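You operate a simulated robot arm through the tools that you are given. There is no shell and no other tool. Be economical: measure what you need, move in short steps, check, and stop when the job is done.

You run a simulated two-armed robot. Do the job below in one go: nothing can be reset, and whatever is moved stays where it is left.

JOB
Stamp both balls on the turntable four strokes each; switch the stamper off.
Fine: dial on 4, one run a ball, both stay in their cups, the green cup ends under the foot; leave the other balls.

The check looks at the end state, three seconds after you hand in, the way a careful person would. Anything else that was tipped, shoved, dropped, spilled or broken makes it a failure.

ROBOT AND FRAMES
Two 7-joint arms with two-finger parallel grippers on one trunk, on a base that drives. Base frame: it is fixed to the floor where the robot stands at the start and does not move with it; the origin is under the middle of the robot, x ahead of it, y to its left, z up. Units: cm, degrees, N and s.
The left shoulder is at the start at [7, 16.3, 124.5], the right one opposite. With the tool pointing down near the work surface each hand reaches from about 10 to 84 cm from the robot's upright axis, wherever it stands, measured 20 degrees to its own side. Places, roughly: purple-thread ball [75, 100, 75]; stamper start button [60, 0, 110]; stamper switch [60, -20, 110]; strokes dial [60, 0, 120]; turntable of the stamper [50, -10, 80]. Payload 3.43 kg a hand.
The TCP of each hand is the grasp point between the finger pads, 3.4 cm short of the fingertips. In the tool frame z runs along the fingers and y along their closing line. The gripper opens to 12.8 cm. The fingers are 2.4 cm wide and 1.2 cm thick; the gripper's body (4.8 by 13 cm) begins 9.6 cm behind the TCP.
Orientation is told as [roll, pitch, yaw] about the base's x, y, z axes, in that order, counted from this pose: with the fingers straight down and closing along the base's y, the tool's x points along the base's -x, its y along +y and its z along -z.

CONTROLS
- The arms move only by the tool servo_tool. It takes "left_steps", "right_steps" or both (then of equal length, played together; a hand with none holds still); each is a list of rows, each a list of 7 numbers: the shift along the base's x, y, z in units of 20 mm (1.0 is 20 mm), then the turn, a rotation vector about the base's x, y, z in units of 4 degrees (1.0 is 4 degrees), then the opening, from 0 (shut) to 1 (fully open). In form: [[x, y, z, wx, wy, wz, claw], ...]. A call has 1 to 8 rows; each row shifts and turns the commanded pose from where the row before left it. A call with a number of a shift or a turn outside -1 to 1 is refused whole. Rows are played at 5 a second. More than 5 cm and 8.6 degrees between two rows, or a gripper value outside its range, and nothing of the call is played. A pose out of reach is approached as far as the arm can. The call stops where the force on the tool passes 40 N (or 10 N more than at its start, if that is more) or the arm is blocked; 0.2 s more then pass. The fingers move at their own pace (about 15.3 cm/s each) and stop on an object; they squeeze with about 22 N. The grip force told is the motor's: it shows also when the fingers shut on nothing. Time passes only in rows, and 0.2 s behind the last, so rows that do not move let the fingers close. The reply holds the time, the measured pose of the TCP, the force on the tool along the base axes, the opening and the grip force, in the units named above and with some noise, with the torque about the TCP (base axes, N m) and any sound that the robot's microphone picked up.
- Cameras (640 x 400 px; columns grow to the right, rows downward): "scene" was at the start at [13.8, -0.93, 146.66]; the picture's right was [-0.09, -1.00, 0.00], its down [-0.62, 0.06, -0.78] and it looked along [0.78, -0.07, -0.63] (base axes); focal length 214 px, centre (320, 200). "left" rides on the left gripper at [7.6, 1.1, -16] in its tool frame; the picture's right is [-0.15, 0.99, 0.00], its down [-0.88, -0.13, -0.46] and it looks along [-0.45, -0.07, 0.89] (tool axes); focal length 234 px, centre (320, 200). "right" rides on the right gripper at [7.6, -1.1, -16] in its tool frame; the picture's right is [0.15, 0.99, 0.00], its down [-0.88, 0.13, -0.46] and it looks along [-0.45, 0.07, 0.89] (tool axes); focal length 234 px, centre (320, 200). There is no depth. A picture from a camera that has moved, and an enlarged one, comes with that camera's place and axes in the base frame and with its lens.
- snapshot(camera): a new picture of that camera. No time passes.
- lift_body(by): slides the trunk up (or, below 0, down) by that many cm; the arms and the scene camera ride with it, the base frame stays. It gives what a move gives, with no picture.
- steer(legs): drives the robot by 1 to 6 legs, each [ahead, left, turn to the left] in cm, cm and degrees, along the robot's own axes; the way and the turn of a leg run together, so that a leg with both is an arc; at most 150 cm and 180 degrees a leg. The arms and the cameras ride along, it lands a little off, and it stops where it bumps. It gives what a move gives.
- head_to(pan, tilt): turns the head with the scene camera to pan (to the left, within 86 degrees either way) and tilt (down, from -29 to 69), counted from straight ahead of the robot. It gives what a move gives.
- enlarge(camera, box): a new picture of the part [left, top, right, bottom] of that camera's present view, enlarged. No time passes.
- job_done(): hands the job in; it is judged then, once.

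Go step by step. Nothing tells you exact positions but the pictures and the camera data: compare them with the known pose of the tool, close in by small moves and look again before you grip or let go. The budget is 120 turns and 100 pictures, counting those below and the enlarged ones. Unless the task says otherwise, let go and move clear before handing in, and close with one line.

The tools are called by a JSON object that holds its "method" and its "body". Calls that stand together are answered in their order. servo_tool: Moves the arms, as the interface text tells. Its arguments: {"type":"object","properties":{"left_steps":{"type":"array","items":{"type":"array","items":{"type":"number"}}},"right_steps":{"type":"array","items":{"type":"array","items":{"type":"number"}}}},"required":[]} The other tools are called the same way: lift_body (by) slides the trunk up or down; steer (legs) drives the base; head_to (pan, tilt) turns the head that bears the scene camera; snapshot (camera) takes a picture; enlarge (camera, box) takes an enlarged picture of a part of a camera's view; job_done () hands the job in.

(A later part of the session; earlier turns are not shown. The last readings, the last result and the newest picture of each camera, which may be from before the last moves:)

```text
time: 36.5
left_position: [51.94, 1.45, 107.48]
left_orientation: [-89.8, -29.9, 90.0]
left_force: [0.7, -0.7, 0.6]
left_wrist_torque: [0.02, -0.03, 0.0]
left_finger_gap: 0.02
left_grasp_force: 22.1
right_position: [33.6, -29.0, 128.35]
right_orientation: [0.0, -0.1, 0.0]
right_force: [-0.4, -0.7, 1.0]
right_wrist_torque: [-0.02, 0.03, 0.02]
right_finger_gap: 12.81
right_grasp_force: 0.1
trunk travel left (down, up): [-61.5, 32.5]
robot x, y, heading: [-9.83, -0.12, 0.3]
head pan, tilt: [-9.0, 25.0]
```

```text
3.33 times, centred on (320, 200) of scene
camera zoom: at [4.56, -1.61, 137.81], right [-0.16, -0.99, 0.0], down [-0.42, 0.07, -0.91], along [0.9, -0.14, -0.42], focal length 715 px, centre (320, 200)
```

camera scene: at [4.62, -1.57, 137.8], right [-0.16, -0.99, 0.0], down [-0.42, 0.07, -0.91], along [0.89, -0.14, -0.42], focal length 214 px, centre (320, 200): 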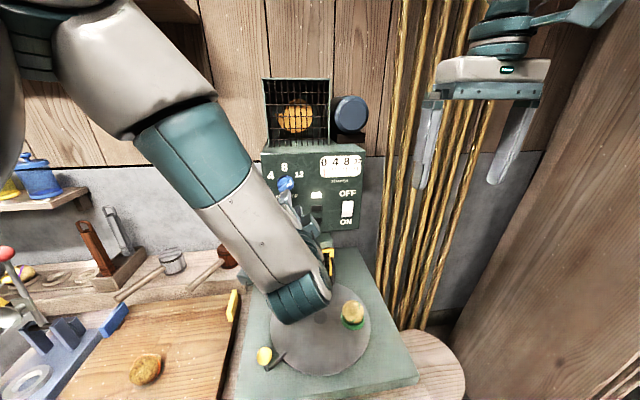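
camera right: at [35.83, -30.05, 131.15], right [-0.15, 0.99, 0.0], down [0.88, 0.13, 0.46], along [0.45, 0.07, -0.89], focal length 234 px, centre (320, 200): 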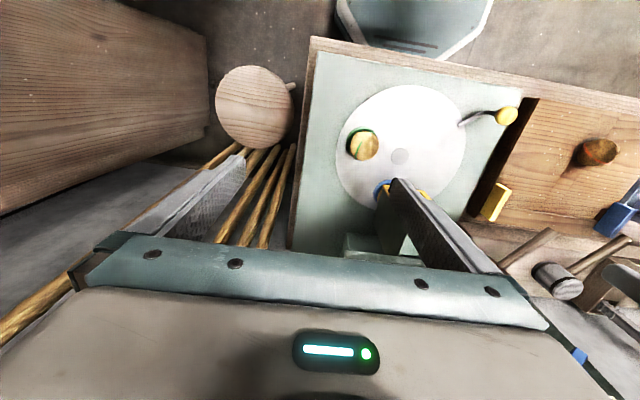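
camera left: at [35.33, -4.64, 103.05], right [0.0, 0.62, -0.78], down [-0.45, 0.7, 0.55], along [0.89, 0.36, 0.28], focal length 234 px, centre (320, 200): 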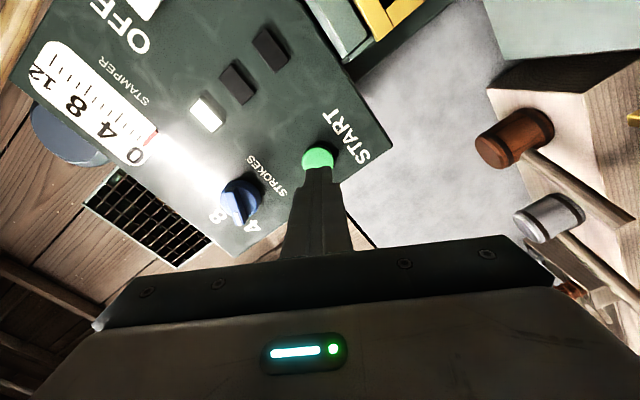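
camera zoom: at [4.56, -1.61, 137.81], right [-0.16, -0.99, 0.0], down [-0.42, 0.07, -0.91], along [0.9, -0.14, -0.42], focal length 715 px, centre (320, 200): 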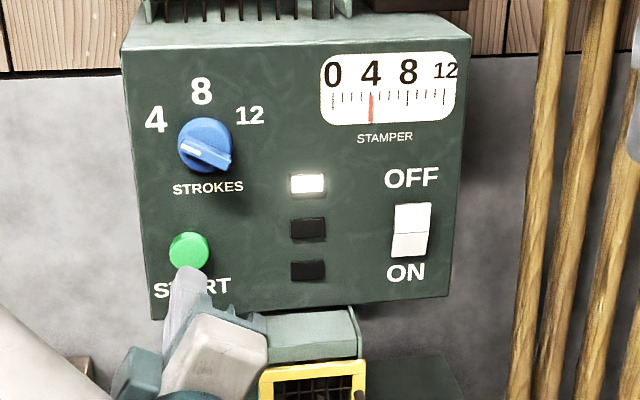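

The first run is done (4 strokes, lamp off). I'll retract the left arm to the left out of the way and bring the right hand towards the crank knob, yawed to its tangent.

{"method": "servo_tool", "body": {"left_steps": [[-1, 0, 0.3, 0, 0, 0, 0], [-1, 0.3, 0.5, 0, 0, 0, 0], [-1, 0.6, 0.5, 0, 0, 0, 0], [-1, 1, 0.5, 0, 0, 0, 0], [-1, 1, 0.5, 0, 0, 0, 0], [0, 1, 0.5, 0, 0, 0, 0], [0, 1, 0.5, 0, 0, 0, 0], [0, 1, 0.5, 0, 0, 0, 0]]}}

{"method": "servo_tool", "body": {"left_steps": [[0, 1, 0, 0, 0, 0, 0], [0, 1, 0, 0, 0, 0, 0], [0, 1, 0, 0, 0, 0, 0], [0, 1, 0, 0, 0, 0, 0], [0, 1, 0, 0, 0, 0, 0], [0, 1, 0, 0, 0, 0, 0], [0, 0.5, 0, 0, 0, 0, 0]]}}

{"method": "head_to", "body": {"pan": -9, "tilt": 42}}

{"method": "snapshot", "body": {"camera": "scene"}}

```text
time: 38.3
left_position: [47.89, 8.8, 115.06]
left_orientation: [-89.8, -30.0, 90.0]
left_force: [-0.9, 0.1, 0.7]
left_wrist_torque: [0.02, 0.02, -0.02]
left_finger_gap: 0.0
left_grasp_force: 21.6
left hand out of reach, approached as far as the arm can: row 4, 5, 6, 7, 8
right_position: [33.52, -28.88, 128.27]
right_orientation: [0.0, 0.0, 0.0]
right_force: [0.4, 0.8, -0.7]
right_wrist_torque: [0.02, 0.01, -0.01]
right_finger_gap: 12.81
right_grasp_force: 0.0
trunk travel left (down, up): [-61.5, 32.5]
robot x, y, heading: [-9.88, -0.16, 0.2]
head pan, tilt: [-9.0, 25.0]
```

```text
time: 39.9
left_position: [50.8, 17.04, 117.75]
left_orientation: [-89.5, -29.9, 90.2]
left_force: [-0.7, 0.8, -0.7]
left_wrist_torque: [-0.03, 0.01, 0.0]
left_finger_gap: 0.02
left_grasp_force: 22.5
left hand out of reach, approached as far as the arm can: row 1, 2, 3, 4, 5, 6, 7
right_position: [33.51, -29.05, 128.36]
right_orientation: [0.0, -0.1, 0.0]
right_force: [0.1, 0.6, -0.1]
right_wrist_torque: [0.05, 0.0, 0.04]
right_finger_gap: 12.79
right_grasp_force: 0.2
trunk travel left (down, up): [-61.5, 32.5]
robot x, y, heading: [-9.53, -0.3, 0.0]
head pan, tilt: [-9.0, 25.0]
```

```text
time: 40.7
left_position: [50.89, 17.06, 117.72]
left_orientation: [-89.5, -30.0, 90.2]
left_force: [-0.2, 0.7, -0.5]
left_wrist_torque: [0.03, -0.01, -0.02]
left_finger_gap: 0.02
left_grasp_force: 21.8
right_position: [33.66, -29.0, 128.24]
right_orientation: [-0.1, 0.0, 0.0]
right_force: [-0.6, 0.6, -0.6]
right_wrist_torque: [0.0, 0.0, -0.02]
right_finger_gap: 12.8
right_grasp_force: 0.1
trunk travel left (down, up): [-61.5, 32.5]
robot x, y, heading: [-9.98, 0.13, -0.0]
head pan, tilt: [-9.0, 42.0]
```

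```text
64 pictures are left
camera scene: at [3.72, -1.46, 135.19], right [-0.16, -0.99, 0.0], down [-0.66, 0.1, -0.74], along [0.73, -0.12, -0.67], focal length 214 px, centre (320, 200)
```

scene: 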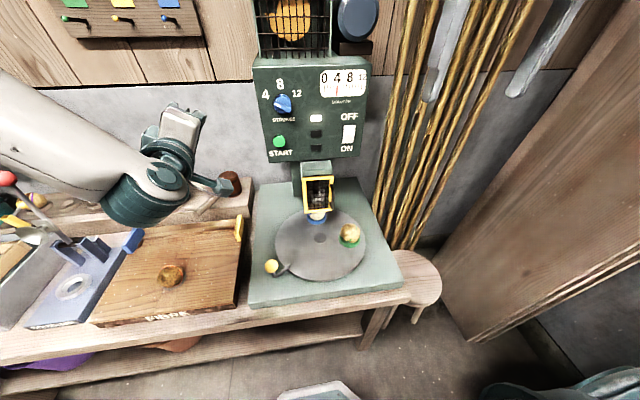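

The turntable is clear now. I'll move the left hand further out to make room, rolling it back as it goes.

{"method": "servo_tool", "body": {"left_steps": [[0, 0.5, 1, 1, 0, 0, 0], [0, 0.5, 1, 1, 0, 0, 0], [0, 0.5, 1, 1, 0, 0, 0], [0, 1, 0.5, 1, 0, 0, 0], [0, 1, 0.5, 1, 0, 0, 0], [0, 1, 0, 1, 0, 0, 0], [0, 1, 0, 1, 0, 0, 0], [0, 1, 0, 1, 0, 0, 0]], "right_steps": [[0, 1, -0.7, 0, 0, -1, 0.6], [0, 1, -0.7, 0, 0, -1, 0.6], [0, 1, -0.7, 0, 0, -1, 0.6], [0, 1, -0.7, 0, 0, -1, 0.6], [0, 1, -0.7, 0, 0, -1, 0.6], [0, 1, -0.7, 0, 0, -1, 0.6], [0, 1, -0.7, 0, 0, -1, 0.6], [0, 1, -0.7, 0, 0, -1, 0.6]]}}

{"method": "snapshot", "body": {"camera": "scene"}}

```text
time: 42.5
left_position: [51.08, 30.24, 125.49]
left_orientation: [-89.7, -62.1, 89.7]
left_force: [-0.2, 0.9, 0.5]
left_wrist_torque: [0.03, -0.02, -0.04]
left_finger_gap: 0.0
left_grasp_force: 21.8
right_position: [33.6, -12.92, 116.94]
right_orientation: [0.0, 0.0, -32.1]
right_force: [0.7, -0.4, 0.2]
right_wrist_torque: [0.0, 0.1, 0.01]
right_finger_gap: 7.68
right_grasp_force: 0.1
trunk travel left (down, up): [-61.5, 32.5]
robot x, y, heading: [-9.59, -0.36, 0.2]
head pan, tilt: [-9.0, 42.0]
```

```text
63 pictures are left
camera scene: at [3.91, -1.34, 135.17], right [-0.16, -0.99, 0.0], down [-0.66, 0.1, -0.74], along [0.73, -0.12, -0.67], focal length 214 px, centre (320, 200)
```

scene: 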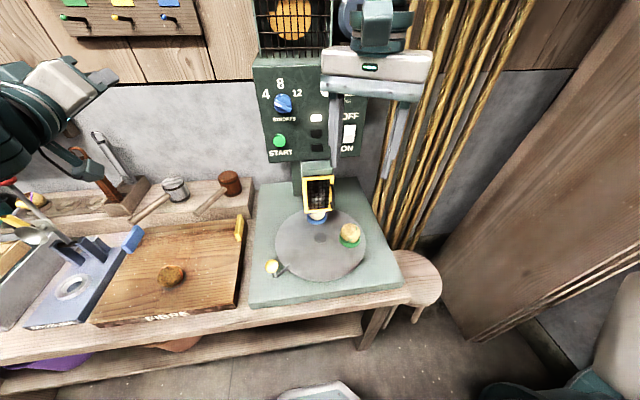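

Both arms are clear. I'll bring the right hand above the knob.

{"method": "servo_tool", "body": {"right_steps": [[0.2, 1, -0.8, 0, 0, -1, 0.4], [0.2, 1, -0.8, 0, 0, -1, 0.4], [0.2, 1, -0.8, 0, 0, -1, 0.4], [0.2, 1, -0.8, 0, 0, -1, 0.4], [0.2, 1, -0.8, 0, 0, -1, 0.4], [0.2, 1, -0.8, 0, 0, 0, 0.4], [0.2, 1, -0.8, 0, 0, 0, 0.4], [0.2, 1, -0.8, 0, 0, 0, 0.4]]}}

{"method": "servo_tool", "body": {"right_steps": [[0, 1, -0.8, 0, 0, 0, 0.4], [0, 0.8, -0.8, 0, 0, 0, 0.4], [0, 0, 0, 0, 0, 0, 0.4]]}}

{"method": "snapshot", "body": {"camera": "right"}}

{"method": "snapshot", "body": {"camera": "scene"}}

```text
time: 44.3
left_position: [50.96, 29.98, 125.71]
left_orientation: [-89.9, -62.0, 90.0]
left_force: [0.4, 0.1, 0.7]
left_wrist_torque: [-0.03, 0.0, 0.02]
left_finger_gap: 0.02
left_grasp_force: 21.6
right_position: [37.99, -12.11, 112.03]
right_orientation: [0.0, 0.0, -52.0]
right_force: [0.1, -0.8, 0.6]
right_wrist_torque: [0.01, -0.04, -0.03]
right_finger_gap: 5.14
right_grasp_force: 0.0
right hand out of reach, approached as far as the arm can: row 1, 2, 3, 4, 5, 6, 7, 8
trunk travel left (down, up): [-61.5, 32.5]
robot x, y, heading: [-9.77, 0.31, 0.2]
head pan, tilt: [-9.0, 42.0]
```

```text
time: 45.1
left_position: [50.92, 30.08, 125.6]
left_orientation: [-89.8, -62.0, 90.0]
left_force: [-1.0, 1.0, -0.7]
left_wrist_torque: [0.02, 0.02, -0.01]
left_finger_gap: 0.01
left_grasp_force: 21.8
right_position: [38.16, -11.96, 110.61]
right_orientation: [0.0, 0.0, -51.9]
right_force: [-1.0, 0.6, -0.8]
right_wrist_torque: [0.03, 0.01, -0.02]
right_finger_gap: 5.11
right_grasp_force: 0.1
right hand out of reach, approached as far as the arm can: row 1, 2
trunk travel left (down, up): [-61.5, 32.5]
robot x, y, heading: [-9.93, -0.04, -0.3]
head pan, tilt: [-9.0, 42.0]
```

```text
62 pictures are left
camera right: at [32.7, -6.59, 126.49], right [0.69, 0.72, 0.0], down [0.64, -0.61, 0.46], along [0.33, -0.31, -0.89], focal length 234 px, centre (320, 200)
```

right: 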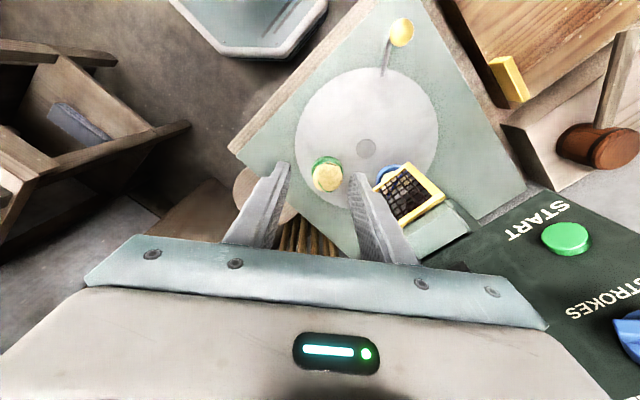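

```text
61 pictures are left
camera scene: at [3.66, -1.44, 135.19], right [-0.16, -0.99, 0.0], down [-0.66, 0.1, -0.74], along [0.73, -0.12, -0.67], focal length 214 px, centre (320, 200)
```

scene: 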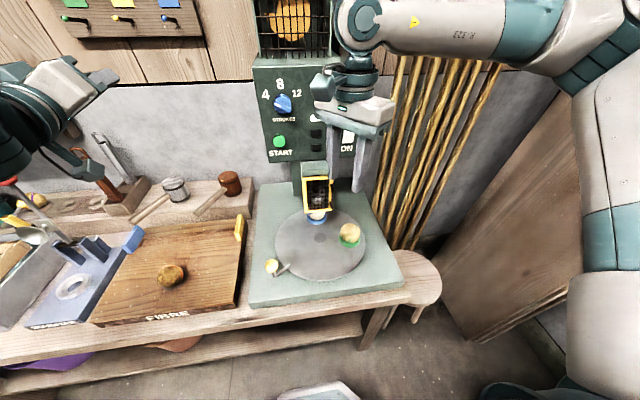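

The right arm is limited at this yaw. I'll reduce the yaw and retry the approach.

{"method": "servo_tool", "body": {"right_steps": [[0, 0.5, 0, 0, 0, 1, 0.4], [0, 0.5, 0, 0, 0, 1, 0.4], [0, 0.5, 0, 0, 0, 1, 0.4], [0, 0.5, 0, 0, 0, 1, 0.4], [0, 0.5, 0, 0, 0, 1, 0.4], [0, 1, 0, 0, 0, 1, 0.4], [0, 1, 0, 0, 0, 1, 0.4], [0, 1, 0, 0, 0, 1, 0.4]]}}

{"method": "servo_tool", "body": {"right_steps": [[0, 1, 0, 0, 0, 1, 0.4], [0, 1, 0, 0, 0, 1, 0.4], [0, 1, -0.5, 0, 0, 1, 0.4], [0, 1, -0.5, 0, 0, 1, 0.4], [0, 1, -0.5, 0, 0, 1, 0.4], [0, 0, -0.5, 0, 0, 0, 0.4], [0, 0, -0.5, 0, 0, 0, 0.4]]}}

```text
time: 46.9
left_position: [50.76, 30.11, 125.58]
left_orientation: [-89.9, -61.9, 90.1]
left_force: [0.4, 0.3, -0.8]
left_wrist_torque: [-0.04, 0.0, -0.05]
left_finger_gap: 0.0
left_grasp_force: 22.7
right_position: [39.26, -12.49, 113.98]
right_orientation: [0.1, -0.1, -26.1]
right_force: [-2.0, -0.2, 0.9]
right_wrist_torque: [0.01, -0.06, -0.02]
right_finger_gap: 5.11
right_grasp_force: 0.1
right hand out of reach, approached as far as the arm can: row 1, 2, 3, 4, 6, 7, 8
trunk travel left (down, up): [-61.5, 32.5]
robot x, y, heading: [-9.47, -0.02, -0.0]
head pan, tilt: [-9.0, 42.0]
```

```text
time: 48.5
left_position: [50.97, 30.05, 125.75]
left_orientation: [-89.8, -62.0, 90.1]
left_force: [-0.6, 0.4, 0.5]
left_wrist_torque: [-0.02, 0.0, -0.02]
left_finger_gap: 0.0
left_grasp_force: 22.2
right_position: [41.97, -13.97, 113.21]
right_orientation: [0.2, 0.0, -6.2]
right_force: [0.1, -0.8, 0.5]
right_wrist_torque: [-0.01, 0.0, -0.01]
right_finger_gap: 5.12
right_grasp_force: 0.0
right hand out of reach, approached as far as the arm can: row 1, 2, 3, 4, 5
trunk travel left (down, up): [-61.5, 32.5]
robot x, y, heading: [-9.53, 0.12, 0.1]
head pan, tilt: [-9.0, 42.0]
```

I'll raise the trunk and lower the hand relative to the shoulder, which should give the right arm a better configuration.

{"method": "servo_tool", "body": {"right_steps": [[-1, 0, 0, 0, 0, 0, 0.4], [-1, 0, 0, 0, 0, 0, 0.4], [-1, 0, -1, 0, 0, 0, 0.4], [-1, 0, -1, 0, 0, 0, 0.4], [-0.5, 0, -1, 0, 0, 0, 0.4], [0, 0, -1, 0, 0, 0, 0.4], [0, 0, -1, 0, 0, 0, 0.4], [0, 0, -1, 0, 0, 0, 0.4]]}}

{"method": "lift_body", "body": {"by": 10}}

{"method": "servo_tool", "body": {"right_steps": [[0, 1, -1, 0, 0, 0, 0.4], [0, 1, -1, 0, 0, 0, 0.4], [0, 1, -1, 0, 0, 0, 0.4], [0, 1, -1, 0, 0, 0, 0.4], [0, 1, -0.5, 0, 0, 0, 0.4], [0, 1, 0, 0, 0, 0, 0.4], [0, 1, 0, 0, 0, 0, 0.4], [0, 1, 0, 0, 0, 0, 0.4]]}}

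{"method": "snapshot", "body": {"camera": "scene"}}

```text
time: 50.3
left_position: [51.0, 30.1, 125.63]
left_orientation: [-89.7, -62.0, 89.9]
left_force: [0.7, 0.1, 0.2]
left_wrist_torque: [0.01, -0.04, 0.0]
left_finger_gap: 0.0
left_grasp_force: 22.0
right_position: [33.01, -13.99, 101.07]
right_orientation: [0.0, 0.1, -6.1]
right_force: [-0.1, -0.1, -0.6]
right_wrist_torque: [-0.03, 0.03, 0.02]
right_finger_gap: 5.11
right_grasp_force: 0.0
trunk travel left (down, up): [-61.5, 32.5]
robot x, y, heading: [-9.72, 0.11, 0.1]
head pan, tilt: [-9.0, 42.0]
```

```text
time: 51.6
left_position: [50.92, 30.02, 135.65]
left_orientation: [-89.7, -62.0, 89.9]
left_force: [0.0, 1.1, -0.4]
left_wrist_torque: [-0.01, 0.03, -0.01]
left_finger_gap: 0.0
left_grasp_force: 21.8
right_position: [33.08, -13.86, 111.12]
right_orientation: [0.2, 0.0, -6.2]
right_force: [-0.2, 0.5, -0.6]
right_wrist_torque: [-0.03, 0.03, -0.01]
right_finger_gap: 5.13
right_grasp_force: 0.0
trunk travel left (down, up): [-71.5, 22.5]
robot x, y, heading: [-9.66, -0.1, -0.1]
head pan, tilt: [-9.0, 42.0]
```

```text
time: 53.5
left_position: [50.99, 30.05, 135.63]
left_orientation: [-89.8, -62.1, 90.0]
left_force: [0.4, 0.3, -0.2]
left_wrist_torque: [-0.03, 0.02, -0.02]
left_finger_gap: 0.01
left_grasp_force: 22.5
right_position: [32.33, -11.78, 106.68]
right_orientation: [0.2, 0.1, -6.1]
right_force: [0.4, 0.0, -0.1]
right_wrist_torque: [0.01, -0.01, 0.0]
right_finger_gap: 5.13
right_grasp_force: 0.1
right hand out of reach, approached as far as the arm can: row 2, 3, 4, 5, 6, 7, 8
trunk travel left (down, up): [-71.5, 22.5]
robot x, y, heading: [-9.86, 0.0, 0.1]
head pan, tilt: [-9.0, 42.0]
```

```text
60 pictures are left
camera scene: at [3.68, -1.46, 145.18], right [-0.16, -0.99, 0.0], down [-0.66, 0.1, -0.74], along [0.73, -0.12, -0.67], focal length 214 px, centre (320, 200)
```

scene: 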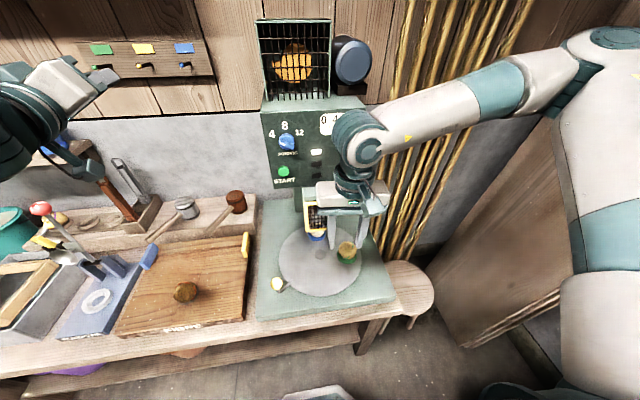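

The right arm can't cross further left from here, so I'll shift the base back a bit and to the left, raising the right hand first.

{"method": "servo_tool", "body": {"right_steps": [[0, -0.5, 0.5, 0, 0, 0, 0.4], [0, -0.5, 0.5, 0, 0, 0, 0.4], [0, 0, 0, 0, 0, 0, 0.4]]}}

{"method": "steer", "body": {"legs": [[-8, 0, 0], [0, 22, 0]]}}

{"method": "head_to", "body": {"pan": -25, "tilt": 42}}

{"method": "snapshot", "body": {"camera": "scene"}}

```text
time: 54.2
left_position: [51.15, 30.12, 135.57]
left_orientation: [-89.7, -62.1, 89.9]
left_force: [0.3, -0.5, -0.2]
left_wrist_torque: [0.05, -0.01, -0.02]
left_finger_gap: 0.0
left_grasp_force: 22.0
right_position: [32.42, -13.61, 108.58]
right_orientation: [0.1, 0.1, -6.2]
right_force: [0.5, -0.6, 0.2]
right_wrist_torque: [-0.01, 0.01, -0.01]
right_finger_gap: 5.11
right_grasp_force: 0.1
trunk travel left (down, up): [-71.5, 22.5]
robot x, y, heading: [-9.86, 0.04, 0.2]
head pan, tilt: [-9.0, 42.0]
```

```text
time: 56.6
left_position: [42.89, 51.59, 135.69]
left_orientation: [-89.9, -62.0, 89.8]
left_force: [-0.5, -0.9, -0.2]
left_wrist_torque: [0.0, 0.0, 0.02]
left_finger_gap: 0.0
left_grasp_force: 21.7
right_position: [24.3, 7.68, 108.55]
right_orientation: [0.1, 0.0, -6.4]
right_force: [-0.3, -0.3, 0.8]
right_wrist_torque: [0.02, -0.01, 0.01]
right_finger_gap: 5.11
right_grasp_force: 0.0
trunk travel left (down, up): [-71.5, 22.5]
robot x, y, heading: [-17.58, 21.6, -0.2]
head pan, tilt: [-9.0, 42.0]
```

```text
time: 57.4
left_position: [43.03, 51.46, 135.64]
left_orientation: [-89.9, -61.9, 89.8]
left_force: [0.2, 0.6, 0.5]
left_wrist_torque: [-0.03, 0.03, -0.01]
left_finger_gap: 0.01
left_grasp_force: 22.1
right_position: [24.39, 7.96, 108.61]
right_orientation: [0.2, 0.1, -6.4]
right_force: [-0.4, 0.1, -0.3]
right_wrist_torque: [0.0, 0.0, -0.02]
right_finger_gap: 5.11
right_grasp_force: 0.1
trunk travel left (down, up): [-71.5, 22.5]
robot x, y, heading: [-17.72, 21.94, -0.5]
head pan, tilt: [-25.0, 42.0]
```

```text
59 pictures are left
camera scene: at [-4.99, 17.98, 145.18], right [-0.42, -0.91, 0.0], down [-0.61, 0.28, -0.74], along [0.67, -0.32, -0.67], focal length 214 px, centre (320, 200)
```

scene: 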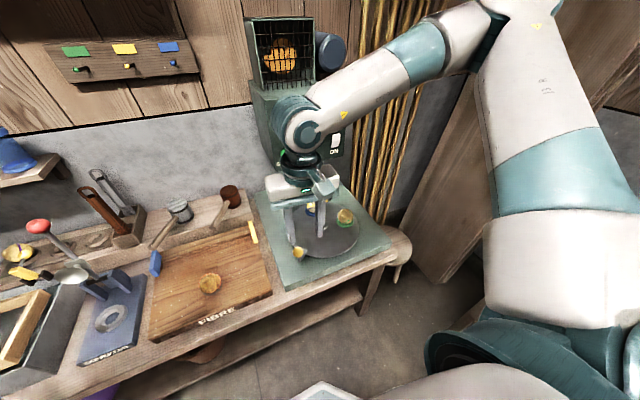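

Now I'll bring the right hand forward over the knob with yaw −50.

{"method": "servo_tool", "body": {"right_steps": [[0.8, 0, -0.5, 0, 0, -1, 0.4], [0.8, 0, -0.5, 0, 0, -1, 0.4], [0.8, 0, -0.5, 0, 0, -1, 0.4], [0.8, 0, -0.5, 0, 0, -1, 0.4], [0.8, 0, -0.5, 0, 0, -1, 0.4], [0.8, 0, -0.5, 0, 0, -1, 0.4], [0.8, 0, -0.5, 0, 0, -1, 0.4], [0.7, 0, -0.5, 0, 0, -1, 0.4]]}}

{"method": "servo_tool", "body": {"right_steps": [[0, -0.1, -0.6, 0, 0, -1, 0.4], [0, -0.1, -0.6, 0, 0, -1, 0.4], [0, -0.1, -0.6, 0, 0, -1, 0.4], [0, -0.1, -0.6, 0, 0, 0, 0.4], [0, -0.1, -0.6, 0, 0, 0, 0.4]]}}

{"method": "snapshot", "body": {"camera": "right"}}

{"method": "snapshot", "body": {"camera": "scene"}}

```text
time: 59.2
left_position: [43.11, 51.47, 135.6]
left_orientation: [-89.8, -62.0, 89.8]
left_force: [0.7, -0.4, 0.1]
left_wrist_torque: [0.03, 0.01, 0.03]
left_finger_gap: 0.0
left_grasp_force: 21.9
right_position: [36.34, 5.75, 101.41]
right_orientation: [0.2, 0.0, -38.3]
right_force: [-0.1, -1.3, -0.5]
right_wrist_torque: [-0.02, -0.01, 0.0]
right_finger_gap: 5.1
right_grasp_force: 0.0
right hand out of reach, approached as far as the arm can: row 6, 7, 8
trunk travel left (down, up): [-71.5, 22.5]
robot x, y, heading: [-17.84, 21.92, -0.4]
head pan, tilt: [-25.0, 42.0]
```

```text
time: 60.4
left_position: [43.0, 51.49, 135.57]
left_orientation: [-89.8, -62.0, 89.8]
left_force: [1.0, -0.7, 0.7]
left_wrist_torque: [-0.01, 0.02, 0.01]
left_finger_gap: 0.0
left_grasp_force: 22.3
right_position: [35.49, 3.36, 96.2]
right_orientation: [0.2, 0.2, -50.5]
right_force: [0.1, 0.3, 0.1]
right_wrist_torque: [-0.03, 0.01, -0.03]
right_finger_gap: 5.14
right_grasp_force: 0.2
right hand out of reach, approached as far as the arm can: row 2, 3, 4, 5
trunk travel left (down, up): [-71.5, 22.5]
robot x, y, heading: [-17.68, 21.85, -0.4]
head pan, tilt: [-25.0, 42.0]
```

```text
58 pictures are left
camera right: at [29.98, 8.46, 112.05], right [0.67, 0.74, 0.0], down [0.66, -0.6, 0.46], along [0.34, -0.3, -0.89], focal length 234 px, centre (320, 200)
```

right: 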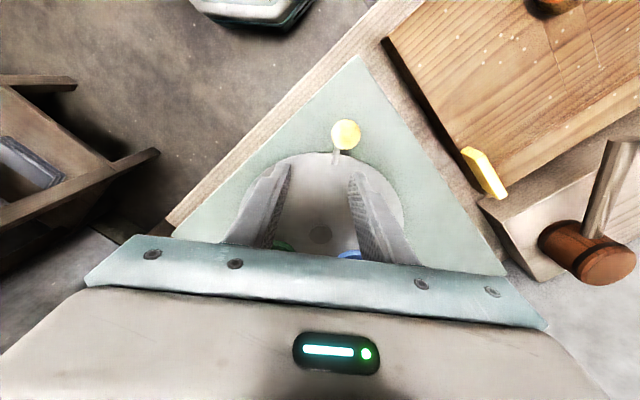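

```text
57 pictures are left
camera scene: at [-4.99, 17.89, 145.18], right [-0.42, -0.91, 0.0], down [-0.61, 0.28, -0.74], along [0.67, -0.32, -0.67], focal length 214 px, centre (320, 200)
```

scene: 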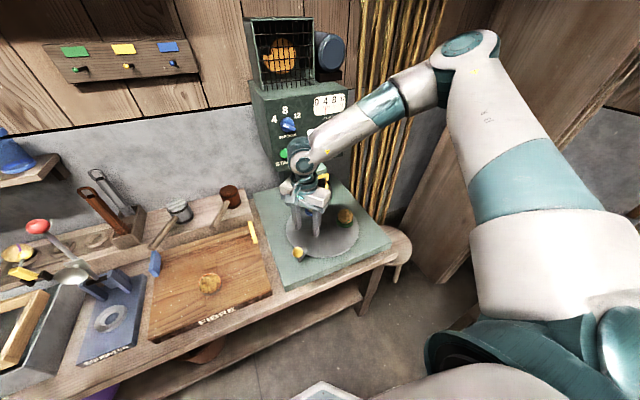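

The hand is just short of the knob, so I'll shift the base 8 cm further left.

{"method": "steer", "body": {"legs": [[0, 8, 0]]}}

{"method": "servo_tool", "body": {"right_steps": [[0.3, -0.5, -0.5, 0, 0, 0, 0.4], [0.3, -0.6, -0.5, 0, 0, 0, 0.4], [0, -0.6, -0.5, 0, 0, 0, 0.4], [0, -0.5, 0, 0, 0, 0, 0.4], [0, 0, 0, 0, 0, 0, 0.4]]}}

{"method": "snapshot", "body": {"camera": "right"}}

```text
time: 61.4
left_position: [43.11, 59.14, 135.64]
left_orientation: [-89.7, -62.0, 89.7]
left_force: [-0.1, -0.1, 0.4]
left_wrist_torque: [-0.02, 0.0, 0.02]
left_finger_gap: 0.01
left_grasp_force: 22.4
right_position: [35.57, 11.08, 96.07]
right_orientation: [0.3, 0.1, -50.5]
right_force: [0.1, -0.1, 0.8]
right_wrist_torque: [-0.02, -0.01, 0.02]
right_finger_gap: 5.12
right_grasp_force: 0.1
trunk travel left (down, up): [-71.5, 22.5]
robot x, y, heading: [-17.91, 29.22, -0.4]
head pan, tilt: [-25.0, 42.0]
```

```text
time: 62.6
left_position: [43.11, 59.41, 135.54]
left_orientation: [-89.8, -62.0, 89.7]
left_force: [-0.2, 0.7, -0.3]
left_wrist_torque: [-0.04, -0.02, 0.0]
left_finger_gap: 0.02
left_grasp_force: 22.4
right_position: [36.86, 6.8, 93.2]
right_orientation: [0.1, 0.0, -50.5]
right_force: [0.2, 0.3, 0.1]
right_wrist_torque: [-0.02, -0.01, -0.02]
right_finger_gap: 5.14
right_grasp_force: 0.1
trunk travel left (down, up): [-71.5, 22.5]
robot x, y, heading: [-18.1, 29.7, -0.3]
head pan, tilt: [-25.0, 42.0]
```

```text
56 pictures are left
camera right: at [31.2, 11.9, 109.01], right [0.67, 0.74, 0.0], down [0.66, -0.6, 0.46], along [0.34, -0.3, -0.89], focal length 234 px, centre (320, 200)
```

right: 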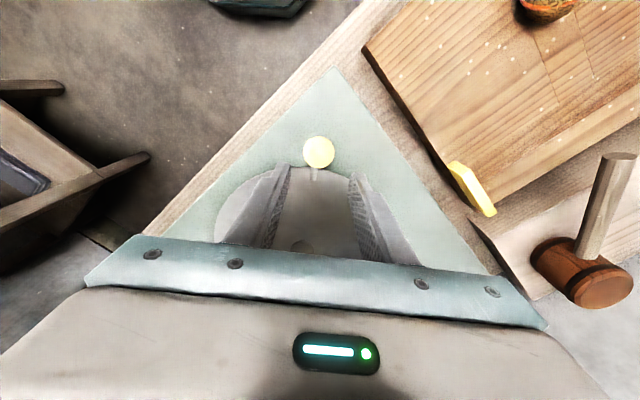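

The knob is almost directly below (36.5, 7.0). I'll lower the fingers around it.

{"method": "servo_tool", "body": {"right_steps": [[-0.18, 0.1, -0.9, 0, 0, 0, 0.4], [0, 0, -0.9, 0, 0, 0, 0.4], [0, 0, -0.9, 0, 0, 0, 0.4], [0, 0, -0.9, 0, 0, 0, 0.4], [0, 0, -0.8, 0, 0, 0, 0.4], [0, 0, 0, 0, 0, 0, 0.4]]}}

{"method": "snapshot", "body": {"camera": "right"}}

{"method": "enlarge", "body": {"camera": "scene", "box": [250, 170, 400, 290]}}

```text
time: 64.0
left_position: [42.76, 59.4, 135.87]
left_orientation: [-90.2, -61.9, 90.0]
left_force: [-0.7, -0.8, 0.1]
left_wrist_torque: [0.02, 0.02, -0.02]
left_finger_gap: 0.0
left_grasp_force: 21.8
right_position: [34.83, 4.41, 87.94]
right_orientation: [0.7, -0.1, -50.4]
right_force: [1.1, 2.3, 35.5]
right_wrist_torque: [0.92, -0.6, 0.29]
right_finger_gap: 5.25
right_grasp_force: 1.6
right hand out of reach, approached as far as the arm can: row 2, 3, 4, 5
trunk travel left (down, up): [-71.5, 22.5]
robot x, y, heading: [-17.91, 29.64, 0.1]
head pan, tilt: [-25.0, 42.0]
```

```text
55 pictures are left
camera right: at [29.09, 9.42, 103.8], right [0.67, 0.74, 0.01], down [0.66, -0.6, 0.46], along [0.35, -0.3, -0.89], focal length 234 px, centre (320, 200)
```

right: 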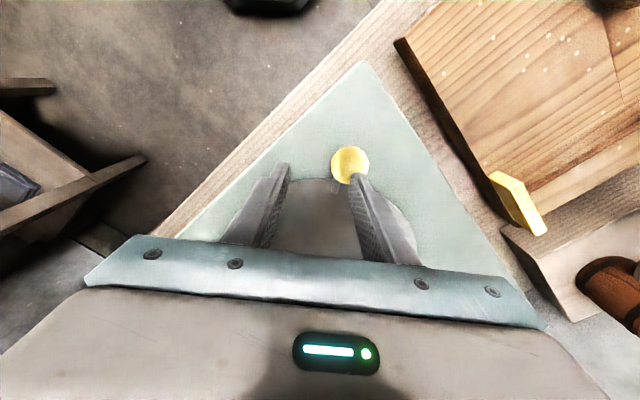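

```text
3.33 times, centred on (325, 230) of scene
camera zoom: at [-5.29, 25.94, 145.28], right [-0.43, -0.9, 0.0], down [-0.6, 0.28, -0.74], along [0.67, -0.32, -0.67], focal length 715 px, centre (303, 100)
```

zoom: 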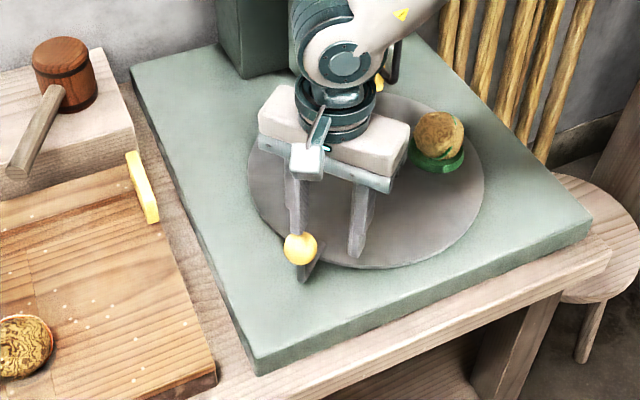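

The arm limit dragged the hand and it pressed on the knob, so I'll lift off at once and reduce the yaw.

{"method": "servo_tool", "body": {"right_steps": [[0, 0, 1, 0, 0, 0, 0.45], [0, 0, 1, 0, 0, 0, 0.45], [0, 0, 1, 0, 0, 0, 0.45], [0, 0, 1, 0, 0, 1, 0.45], [0, 0, 0, 0, 0, 1, 0.45], [0, 0, 0, 0, 0, 1, 0.45], [0, 0, 0, 0, 0, 1, 0.45], [0, 0, 0, 0, 0, 1, 0.45]]}}

{"method": "servo_tool", "body": {"right_steps": [[0, 0, 0, 0, 0, 1, 0.45], [0, 0, 0, 0, 0, 1, 0.45], [0, 0, 0, 0, 0, 1, 0.45], [0, 0, 0, 0, 0, 1, 0.45], [0, 0, 0, 0, 0, 1, 0.45], [0, 0, 0, 0, 0, 1, 0.45]]}}

{"method": "snapshot", "body": {"camera": "right"}}

{"method": "enlarge", "body": {"camera": "scene", "box": [250, 170, 400, 290]}}

```text
time: 65.8
left_position: [42.88, 59.27, 135.58]
left_orientation: [-89.9, -62.0, 89.7]
left_force: [0.3, 0.4, 0.0]
left_wrist_torque: [-0.02, 0.02, -0.04]
left_finger_gap: 0.0
left_grasp_force: 22.3
right_position: [34.83, 4.11, 95.56]
right_orientation: [0.1, 0.2, -30.4]
right_force: [0.5, 0.5, -0.5]
right_wrist_torque: [-0.03, 0.0, 0.0]
right_finger_gap: 5.77
right_grasp_force: 0.1
trunk travel left (down, up): [-71.5, 22.5]
robot x, y, heading: [-17.34, 29.5, -0.1]
head pan, tilt: [-25.0, 42.0]
```

```text
time: 67.2
left_position: [42.97, 59.28, 135.65]
left_orientation: [-89.8, -61.9, 89.7]
left_force: [-1.2, -0.3, -0.1]
left_wrist_torque: [-0.02, 0.03, -0.01]
left_finger_gap: 0.0
left_grasp_force: 22.3
right_position: [34.82, 4.03, 95.53]
right_orientation: [0.2, 0.1, -6.4]
right_force: [-0.6, -0.4, -0.1]
right_wrist_torque: [0.02, 0.0, 0.03]
right_finger_gap: 5.77
right_grasp_force: 0.0
trunk travel left (down, up): [-71.5, 22.5]
robot x, y, heading: [-17.97, 29.26, -0.4]
head pan, tilt: [-25.0, 42.0]
```

```text
53 pictures are left
camera right: at [27.29, 3.77, 111.45], right [-0.04, 1.0, 0.0], down [0.89, 0.03, 0.46], along [0.45, 0.02, -0.89], focal length 234 px, centre (320, 200)
```

right: 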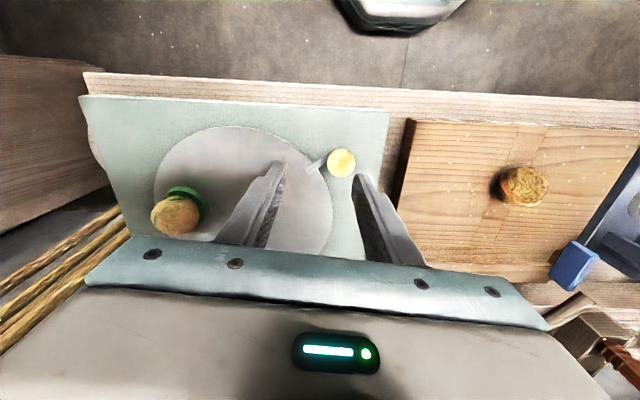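

```text
3.33 times, centred on (325, 230) of scene
camera zoom: at [-4.98, 25.78, 145.18], right [-0.43, -0.9, 0.0], down [-0.61, 0.28, -0.74], along [0.67, -0.32, -0.67], focal length 715 px, centre (303, 100)
```

zoom: 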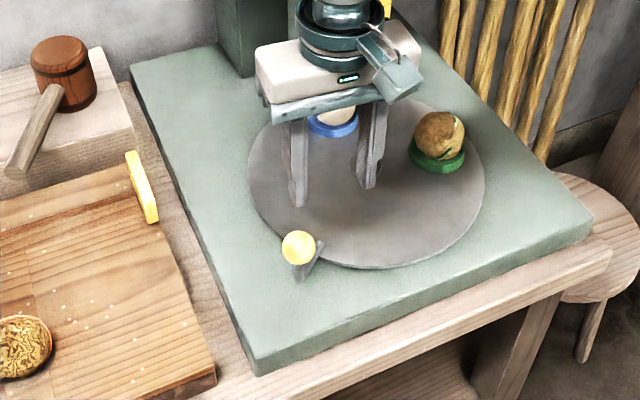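

The knob is unharmed. At yaw −6 I'll move over it and check reach before descending.

{"method": "servo_tool", "body": {"right_steps": [[0.4, 0.7, -0.2, 0, 0, 0, 0.45], [0.4, 0.73, -0.2, 0, 0, 0, 0.45], [0, 0, -0.4, 0, 0, 0, 0.45], [0, 0, 0, 0, 0, 0, 0.45]]}}

```text
time: 68.2
left_position: [42.95, 59.4, 135.58]
left_orientation: [-89.8, -62.0, 89.7]
left_force: [0.4, -0.5, 0.3]
left_wrist_torque: [0.01, -0.01, 0.0]
left_finger_gap: 0.03
left_grasp_force: 21.9
right_position: [36.58, 6.97, 94.05]
right_orientation: [0.3, 0.0, -6.6]
right_force: [-0.5, -0.4, 0.7]
right_wrist_torque: [0.01, 0.01, -0.01]
right_finger_gap: 5.74
right_grasp_force: 0.1
trunk travel left (down, up): [-71.5, 22.5]
robot x, y, heading: [-18.2, 29.74, -0.1]
head pan, tilt: [-25.0, 42.0]
```

{"method": "servo_tool", "body": {"right_steps": [[0, 0, -0.9, 0, 0, 0, 0.45], [0, 0, -0.9, 0, 0, 0, 0.45], [0, 0, -0.7, 0, 0, 0, 0.45], [0, 0, 0, 0, 0, 0, 0.45]]}}

{"method": "snapshot", "body": {"camera": "right"}}

```text
time: 69.2
left_position: [43.09, 59.15, 135.55]
left_orientation: [-89.8, -61.9, 89.7]
left_force: [1.1, 1.0, -0.4]
left_wrist_torque: [-0.02, -0.01, 0.02]
left_finger_gap: 0.0
left_grasp_force: 22.2
right_position: [36.06, 6.07, 89.87]
right_orientation: [0.3, 0.1, -6.5]
right_force: [-0.2, 0.1, 0.2]
right_wrist_torque: [0.01, 0.04, -0.02]
right_finger_gap: 5.77
right_grasp_force: 0.0
right hand out of reach, approached as far as the arm can: row 2, 3
trunk travel left (down, up): [-71.5, 22.5]
robot x, y, heading: [-17.84, 28.98, -0.3]
head pan, tilt: [-25.0, 42.0]
```

```text
51 pictures are left
camera right: at [28.48, 5.75, 105.75], right [-0.03, 1.0, 0.0], down [0.89, 0.03, 0.46], along [0.46, 0.02, -0.89], focal length 234 px, centre (320, 200)
```

right: 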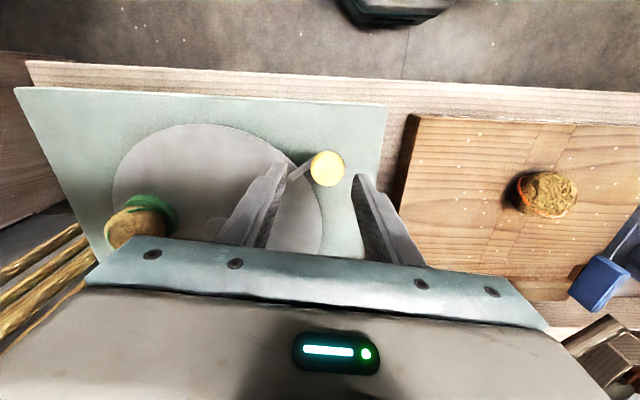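

I'll raise the hand relative to the shoulder, centre it over the knob, and use the trunk to lower it instead.

{"method": "servo_tool", "body": {"right_steps": [[0, 0, 1, 0, 0, 0, 0.55], [0, 0, 1, 0, 0, 0, 0.55], [0, 0, 1, 0, 0, 0, 0.55], [0.15, 0.2, 1, 0, 0, 0, 0.55], [0.15, 0.2, 0, 0, 0, 0, 0.55], [0, 0, 0, 0, 0, 0, 0.55]]}}

{"method": "lift_body", "body": {"by": -8}}

{"method": "snapshot", "body": {"camera": "right"}}

```text
time: 70.6
left_position: [43.02, 59.33, 135.62]
left_orientation: [-89.8, -62.1, 89.8]
left_force: [0.7, 0.2, -0.9]
left_wrist_torque: [-0.03, -0.04, -0.01]
left_finger_gap: 0.0
left_grasp_force: 22.7
right_position: [36.58, 6.78, 97.86]
right_orientation: [0.2, 0.1, -6.4]
right_force: [0.2, 0.3, 0.2]
right_wrist_torque: [-0.01, -0.01, 0.02]
right_finger_gap: 7.03
right_grasp_force: 0.0
trunk travel left (down, up): [-71.5, 22.5]
robot x, y, heading: [-17.72, 29.88, -0.3]
head pan, tilt: [-25.0, 42.0]
```

```text
time: 71.8
left_position: [43.09, 59.27, 127.54]
left_orientation: [-89.9, -62.0, 89.7]
left_force: [0.1, -0.1, 0.8]
left_wrist_torque: [0.0, 0.02, 0.03]
left_finger_gap: 0.0
left_grasp_force: 22.2
right_position: [36.6, 6.69, 89.88]
right_orientation: [0.2, 0.0, -6.4]
right_force: [0.0, 0.6, -0.7]
right_wrist_torque: [0.0, -0.02, 0.0]
right_finger_gap: 7.05
right_grasp_force: 0.1
trunk travel left (down, up): [-63.5, 30.5]
robot x, y, heading: [-18.07, 29.25, -0.3]
head pan, tilt: [-25.0, 42.0]
```

```text
50 pictures are left
camera right: at [29.07, 6.5, 105.76], right [-0.03, 1.0, 0.0], down [0.89, 0.03, 0.46], along [0.46, 0.02, -0.89], focal length 234 px, centre (320, 200)
```

right: 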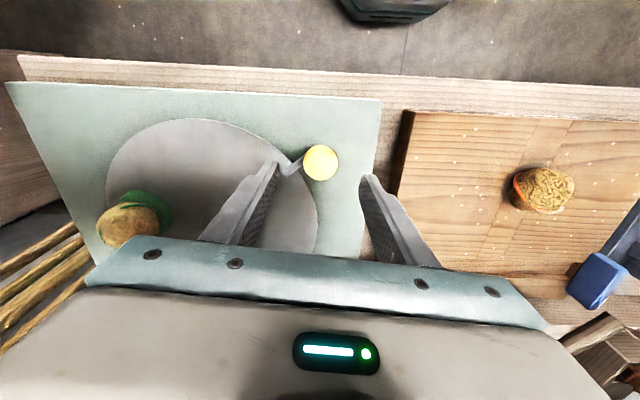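

Centred. Lowering the trunk so the fingers straddle the knob.

{"method": "lift_body", "body": {"by": -5.3}}

{"method": "snapshot", "body": {"camera": "right"}}

{"method": "enlarge", "body": {"camera": "scene", "box": [250, 150, 400, 270]}}

```text
time: 72.7
left_position: [43.01, 59.38, 122.33]
left_orientation: [-89.8, -61.9, 89.7]
left_force: [0.3, -0.1, -0.2]
left_wrist_torque: [0.0, 0.01, 0.02]
left_finger_gap: 0.02
left_grasp_force: 22.0
right_position: [36.7, 6.82, 84.54]
right_orientation: [0.2, 0.1, -6.4]
right_force: [0.3, 0.1, 0.9]
right_wrist_torque: [-0.03, -0.02, 0.02]
right_finger_gap: 7.03
right_grasp_force: 0.0
trunk travel left (down, up): [-58.2, 35.8]
robot x, y, heading: [-18.02, 29.87, -0.4]
head pan, tilt: [-25.0, 42.0]
```

```text
49 pictures are left
camera right: at [29.08, 6.5, 100.45], right [-0.03, 1.0, 0.0], down [0.89, 0.03, 0.46], along [0.46, 0.02, -0.89], focal length 234 px, centre (320, 200)
```

right: 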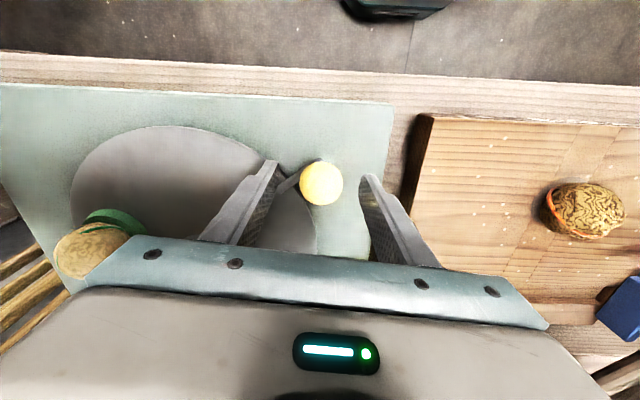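

```text
3.33 times, centred on (325, 210) of scene
camera zoom: at [-5.01, 25.78, 131.89], right [-0.43, -0.9, 0.0], down [-0.61, 0.28, -0.74], along [0.67, -0.32, -0.67], focal length 715 px, centre (303, 167)
```

zoom: 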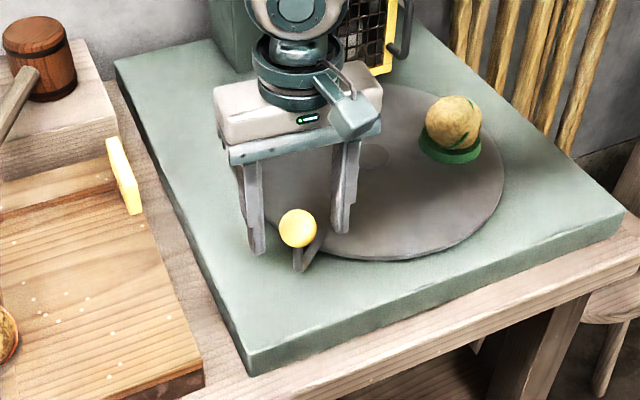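

Centred around the knob. I'll grip, then make the first few small steps along the arc (counter‑clockwise from above) and check forces.

{"method": "servo_tool", "body": {"right_steps": [[0, 0, 0, 0, 0, 0, 0], [0, 0, 0, 0, 0, 0, 0], [0, 0, 0, 0, 0, 0, 0], [-0.657, -0.567, 0, 0, 0, 0.75, 0], [-0.605, -0.622, 0, 0, 0, 0.75, 0]]}}

{"method": "snapshot", "body": {"camera": "right"}}

```text
time: 73.9
left_position: [43.11, 59.2, 122.4]
left_orientation: [-89.8, -62.0, 89.7]
left_force: [-1.0, -0.3, -0.3]
left_wrist_torque: [0.04, 0.02, 0.01]
left_finger_gap: 0.0
left_grasp_force: 22.3
right_position: [34.01, 4.42, 84.53]
right_orientation: [0.2, 0.1, -0.5]
right_force: [-3.6, 2.6, -5.9]
right_wrist_torque: [-0.03, -0.7, 0.12]
right_finger_gap: 3.53
right_grasp_force: 45.3
trunk travel left (down, up): [-58.2, 35.8]
robot x, y, heading: [-17.78, 29.31, 0.1]
head pan, tilt: [-25.0, 42.0]
```

```text
47 pictures are left
camera right: at [26.57, 3.31, 100.47], right [-0.14, 0.99, 0.0], down [0.88, 0.12, 0.45], along [0.45, 0.07, -0.89], focal length 234 px, centre (320, 200)
```

right: 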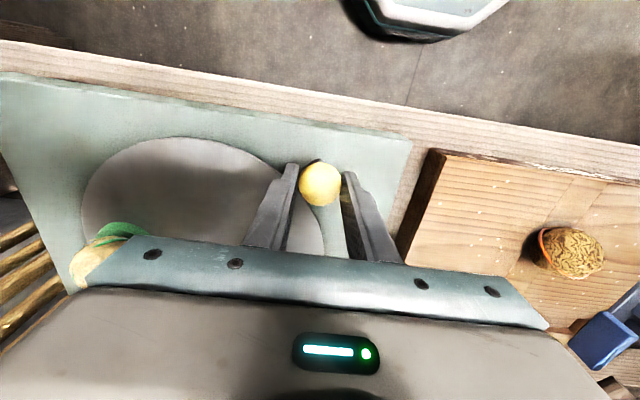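

The turntable turns with small forces. Continuing along the arc.

{"method": "servo_tool", "body": {"right_steps": [[-0.549, -0.673, 0, 0, 0, 0.75, 0], [-0.488, -0.718, 0, 0, 0, 0.75, 0], [-0.423, -0.758, 0, 0, 0, 0.75, 0], [-0.356, -0.792, 0, 0, 0, 0.75, 0], [-0.285, -0.82, 0, 0, 0, 0.75, 0], [-0.213, -0.841, 0, 0, 0, 0.75, 0]]}}

{"method": "enlarge", "body": {"camera": "scene", "box": [260, 130, 420, 260]}}

```text
time: 75.3
left_position: [42.9, 59.26, 122.44]
left_orientation: [-89.9, -62.0, 89.8]
left_force: [0.1, 0.7, 0.2]
left_wrist_torque: [0.04, 0.0, 0.02]
left_finger_gap: 0.02
left_grasp_force: 21.9
right_position: [29.42, -4.73, 84.62]
right_orientation: [0.3, -0.1, 17.6]
right_force: [-2.8, 1.2, 7.8]
right_wrist_torque: [0.26, -0.13, 0.24]
right_finger_gap: 3.58
right_grasp_force: 44.8
trunk travel left (down, up): [-58.2, 35.8]
robot x, y, heading: [-18.0, 29.67, -0.2]
head pan, tilt: [-25.0, 42.0]
```

```text
3.08 times, centred on (340, 195) of scene
camera zoom: at [-5.09, 25.78, 131.9], right [-0.43, -0.9, 0.0], down [-0.6, 0.28, -0.74], along [0.67, -0.32, -0.67], focal length 660 px, centre (258, 215)
```

zoom: 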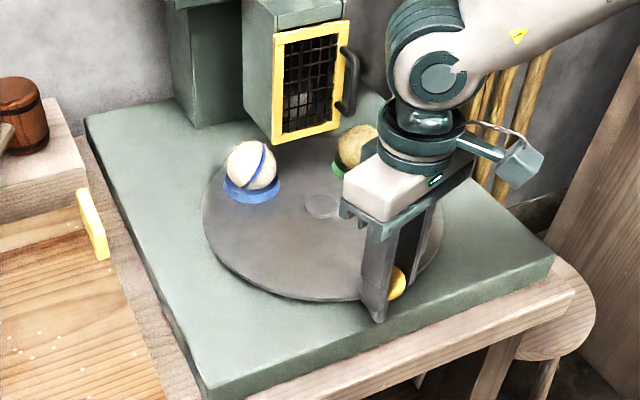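

Both balls are seated and the green cup is approaching the foot. Continuing.

{"method": "servo_tool", "body": {"right_steps": [[-0.139, -0.857, 0, 0, 0, 0.75, 0], [-0.064, -0.866, 0, 0, 0, 0.75, 0], [0.012, -0.868, 0, 0, 0, 0.75, 0], [0.088, -0.864, 0, 0, 0, 0.75, 0], [0.163, -0.853, 0, 0, 0, 0.75, 0], [0.236, -0.835, 0, 0, 0, 0.75, 0], [0.308, -0.811, 0, 0, 0, 0.75, 0]]}}

{"method": "snapshot", "body": {"camera": "scene"}}

```text
time: 76.9
left_position: [42.8, 59.35, 122.44]
left_orientation: [-90.1, -61.8, 89.9]
left_force: [0.0, 0.1, -0.4]
left_wrist_torque: [-0.02, 0.01, -0.03]
left_finger_gap: 0.0
left_grasp_force: 21.9
right_position: [29.64, -12.92, 84.25]
right_orientation: [0.8, -0.1, 36.7]
right_force: [-14.2, -4.2, 22.4]
right_wrist_torque: [0.26, 0.07, -0.19]
right_finger_gap: 3.56
right_grasp_force: 44.8
right hand out of reach, approached as far as the arm can: row 6, 7
trunk travel left (down, up): [-58.2, 35.8]
robot x, y, heading: [-17.85, 29.03, -0.3]
head pan, tilt: [-25.0, 42.0]
```

```text
45 pictures are left
camera scene: at [-5.35, 25.84, 131.96], right [-0.43, -0.9, 0.0], down [-0.6, 0.29, -0.74], along [0.67, -0.32, -0.67], focal length 214 px, centre (320, 200)
```

scene: 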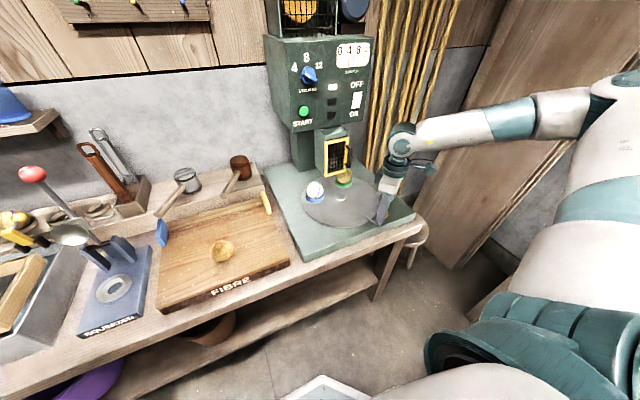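

The arm is at its limit again after about 64° of turn. I'll release the knob, lift clear and shift the base to the right before continuing.

{"method": "servo_tool", "body": {"right_steps": [[0, 0, 0, 0, 0, 0, 0.55], [0, 0, 0, 0, 0, 0, 0.55], [0, 0, 0.5, 0, 0, 0, 0.55], [0, 0, 1, 0, 0, 0, 0.55], [0, 0, 1, 0, 0, 0, 0.55], [0, 0, 1, 0, 0, 0, 0.55], [0, 0, 1, 0, 0, 0, 0.55], [0, 0, 1, 0, 0, 0, 0.55]]}}

{"method": "snapshot", "body": {"camera": "right"}}

{"method": "enlarge", "body": {"camera": "scene", "box": [280, 110, 440, 240]}}

```text
time: 78.7
left_position: [42.93, 59.18, 122.44]
left_orientation: [-89.8, -62.0, 89.7]
left_force: [-0.8, 0.0, -0.5]
left_wrist_torque: [0.02, -0.01, 0.0]
left_finger_gap: 0.03
left_grasp_force: 22.1
right_position: [29.83, -12.4, 94.98]
right_orientation: [0.1, 0.0, 38.4]
right_force: [0.4, 0.3, 0.4]
right_wrist_torque: [0.0, -0.02, 0.0]
right_finger_gap: 7.06
right_grasp_force: 0.1
right hand out of reach, approached as far as the arm can: row 5
trunk travel left (down, up): [-58.2, 35.8]
robot x, y, heading: [-17.61, 29.56, -0.3]
head pan, tilt: [-25.0, 42.0]
```

```text
44 pictures are left
camera right: at [24.69, -17.89, 110.93], right [-0.73, 0.68, 0.0], down [0.61, 0.65, 0.45], along [0.31, 0.33, -0.89], focal length 234 px, centre (320, 200)
```

right: 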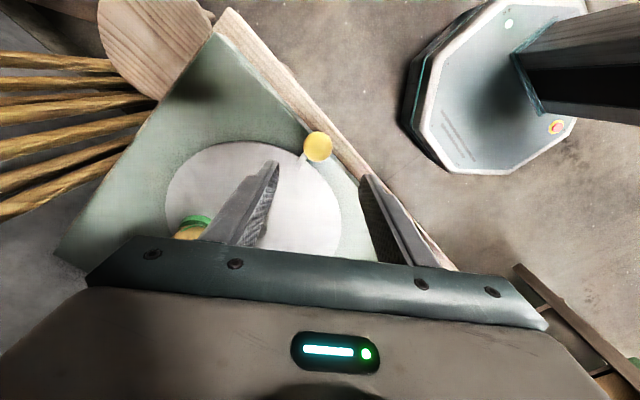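

```text
3.08 times, centred on (360, 175) of scene
camera zoom: at [-5.01, 25.78, 131.88], right [-0.43, -0.9, 0.0], down [-0.61, 0.28, -0.74], along [0.67, -0.32, -0.67], focal length 660 px, centre (197, 277)
```

zoom: 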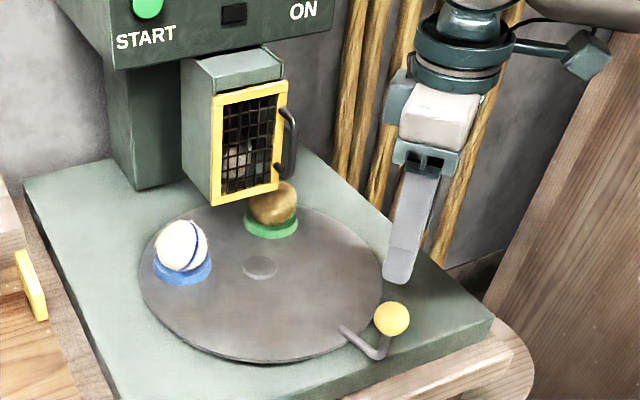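

The knob is at (29.7,-12.9) and the green cup needs about 35° more. I'll shift the base 20 cm right and re-centre the hand over the knob.

{"method": "steer", "body": {"legs": [[0, -20, 0]]}}

{"method": "servo_tool", "body": {"right_steps": [[0, 1, 0, 0, 0, -1, 0.55], [0, 1, 0, 0, 0, -1, 0.55], [0, 1, 0, 0, 0, -1, 0.55], [0, 1, 0, 0, 0, -1, 0.55], [0, 1, 0, 0, 0, -1, 0.55], [0, 1, 0, 0, 0, -1, 0.55], [0, 1, 0, 0, 0, -1, 0.55], [0, 1, 0, 0, 0, 0, 0.55]]}}

```text
time: 80.3
left_position: [42.9, 39.52, 122.37]
left_orientation: [-89.8, -62.0, 89.9]
left_force: [0.3, 0.2, -0.2]
left_wrist_torque: [0.05, 0.0, 0.0]
left_finger_gap: 0.0
left_grasp_force: 22.0
right_position: [30.1, -32.28, 95.09]
right_orientation: [0.1, 0.1, 38.7]
right_force: [-0.6, 0.9, 0.1]
right_wrist_torque: [-0.01, 0.01, -0.01]
right_finger_gap: 7.04
right_grasp_force: 0.1
trunk travel left (down, up): [-58.2, 35.8]
robot x, y, heading: [-17.98, 9.27, 0.4]
head pan, tilt: [-25.0, 42.0]
```

```text
time: 82.2
left_position: [42.94, 39.48, 122.22]
left_orientation: [-89.8, -61.9, 90.1]
left_force: [0.1, -0.3, -0.5]
left_wrist_torque: [0.01, -0.01, 0.0]
left_finger_gap: 0.0
left_grasp_force: 22.1
right_position: [29.96, -16.1, 95.11]
right_orientation: [0.0, 0.1, 10.7]
right_force: [0.2, 0.1, -0.2]
right_wrist_torque: [-0.01, -0.03, -0.02]
right_finger_gap: 7.03
right_grasp_force: 0.1
trunk travel left (down, up): [-58.2, 35.8]
robot x, y, heading: [-17.98, 9.2, 0.1]
head pan, tilt: [-25.0, 42.0]
```

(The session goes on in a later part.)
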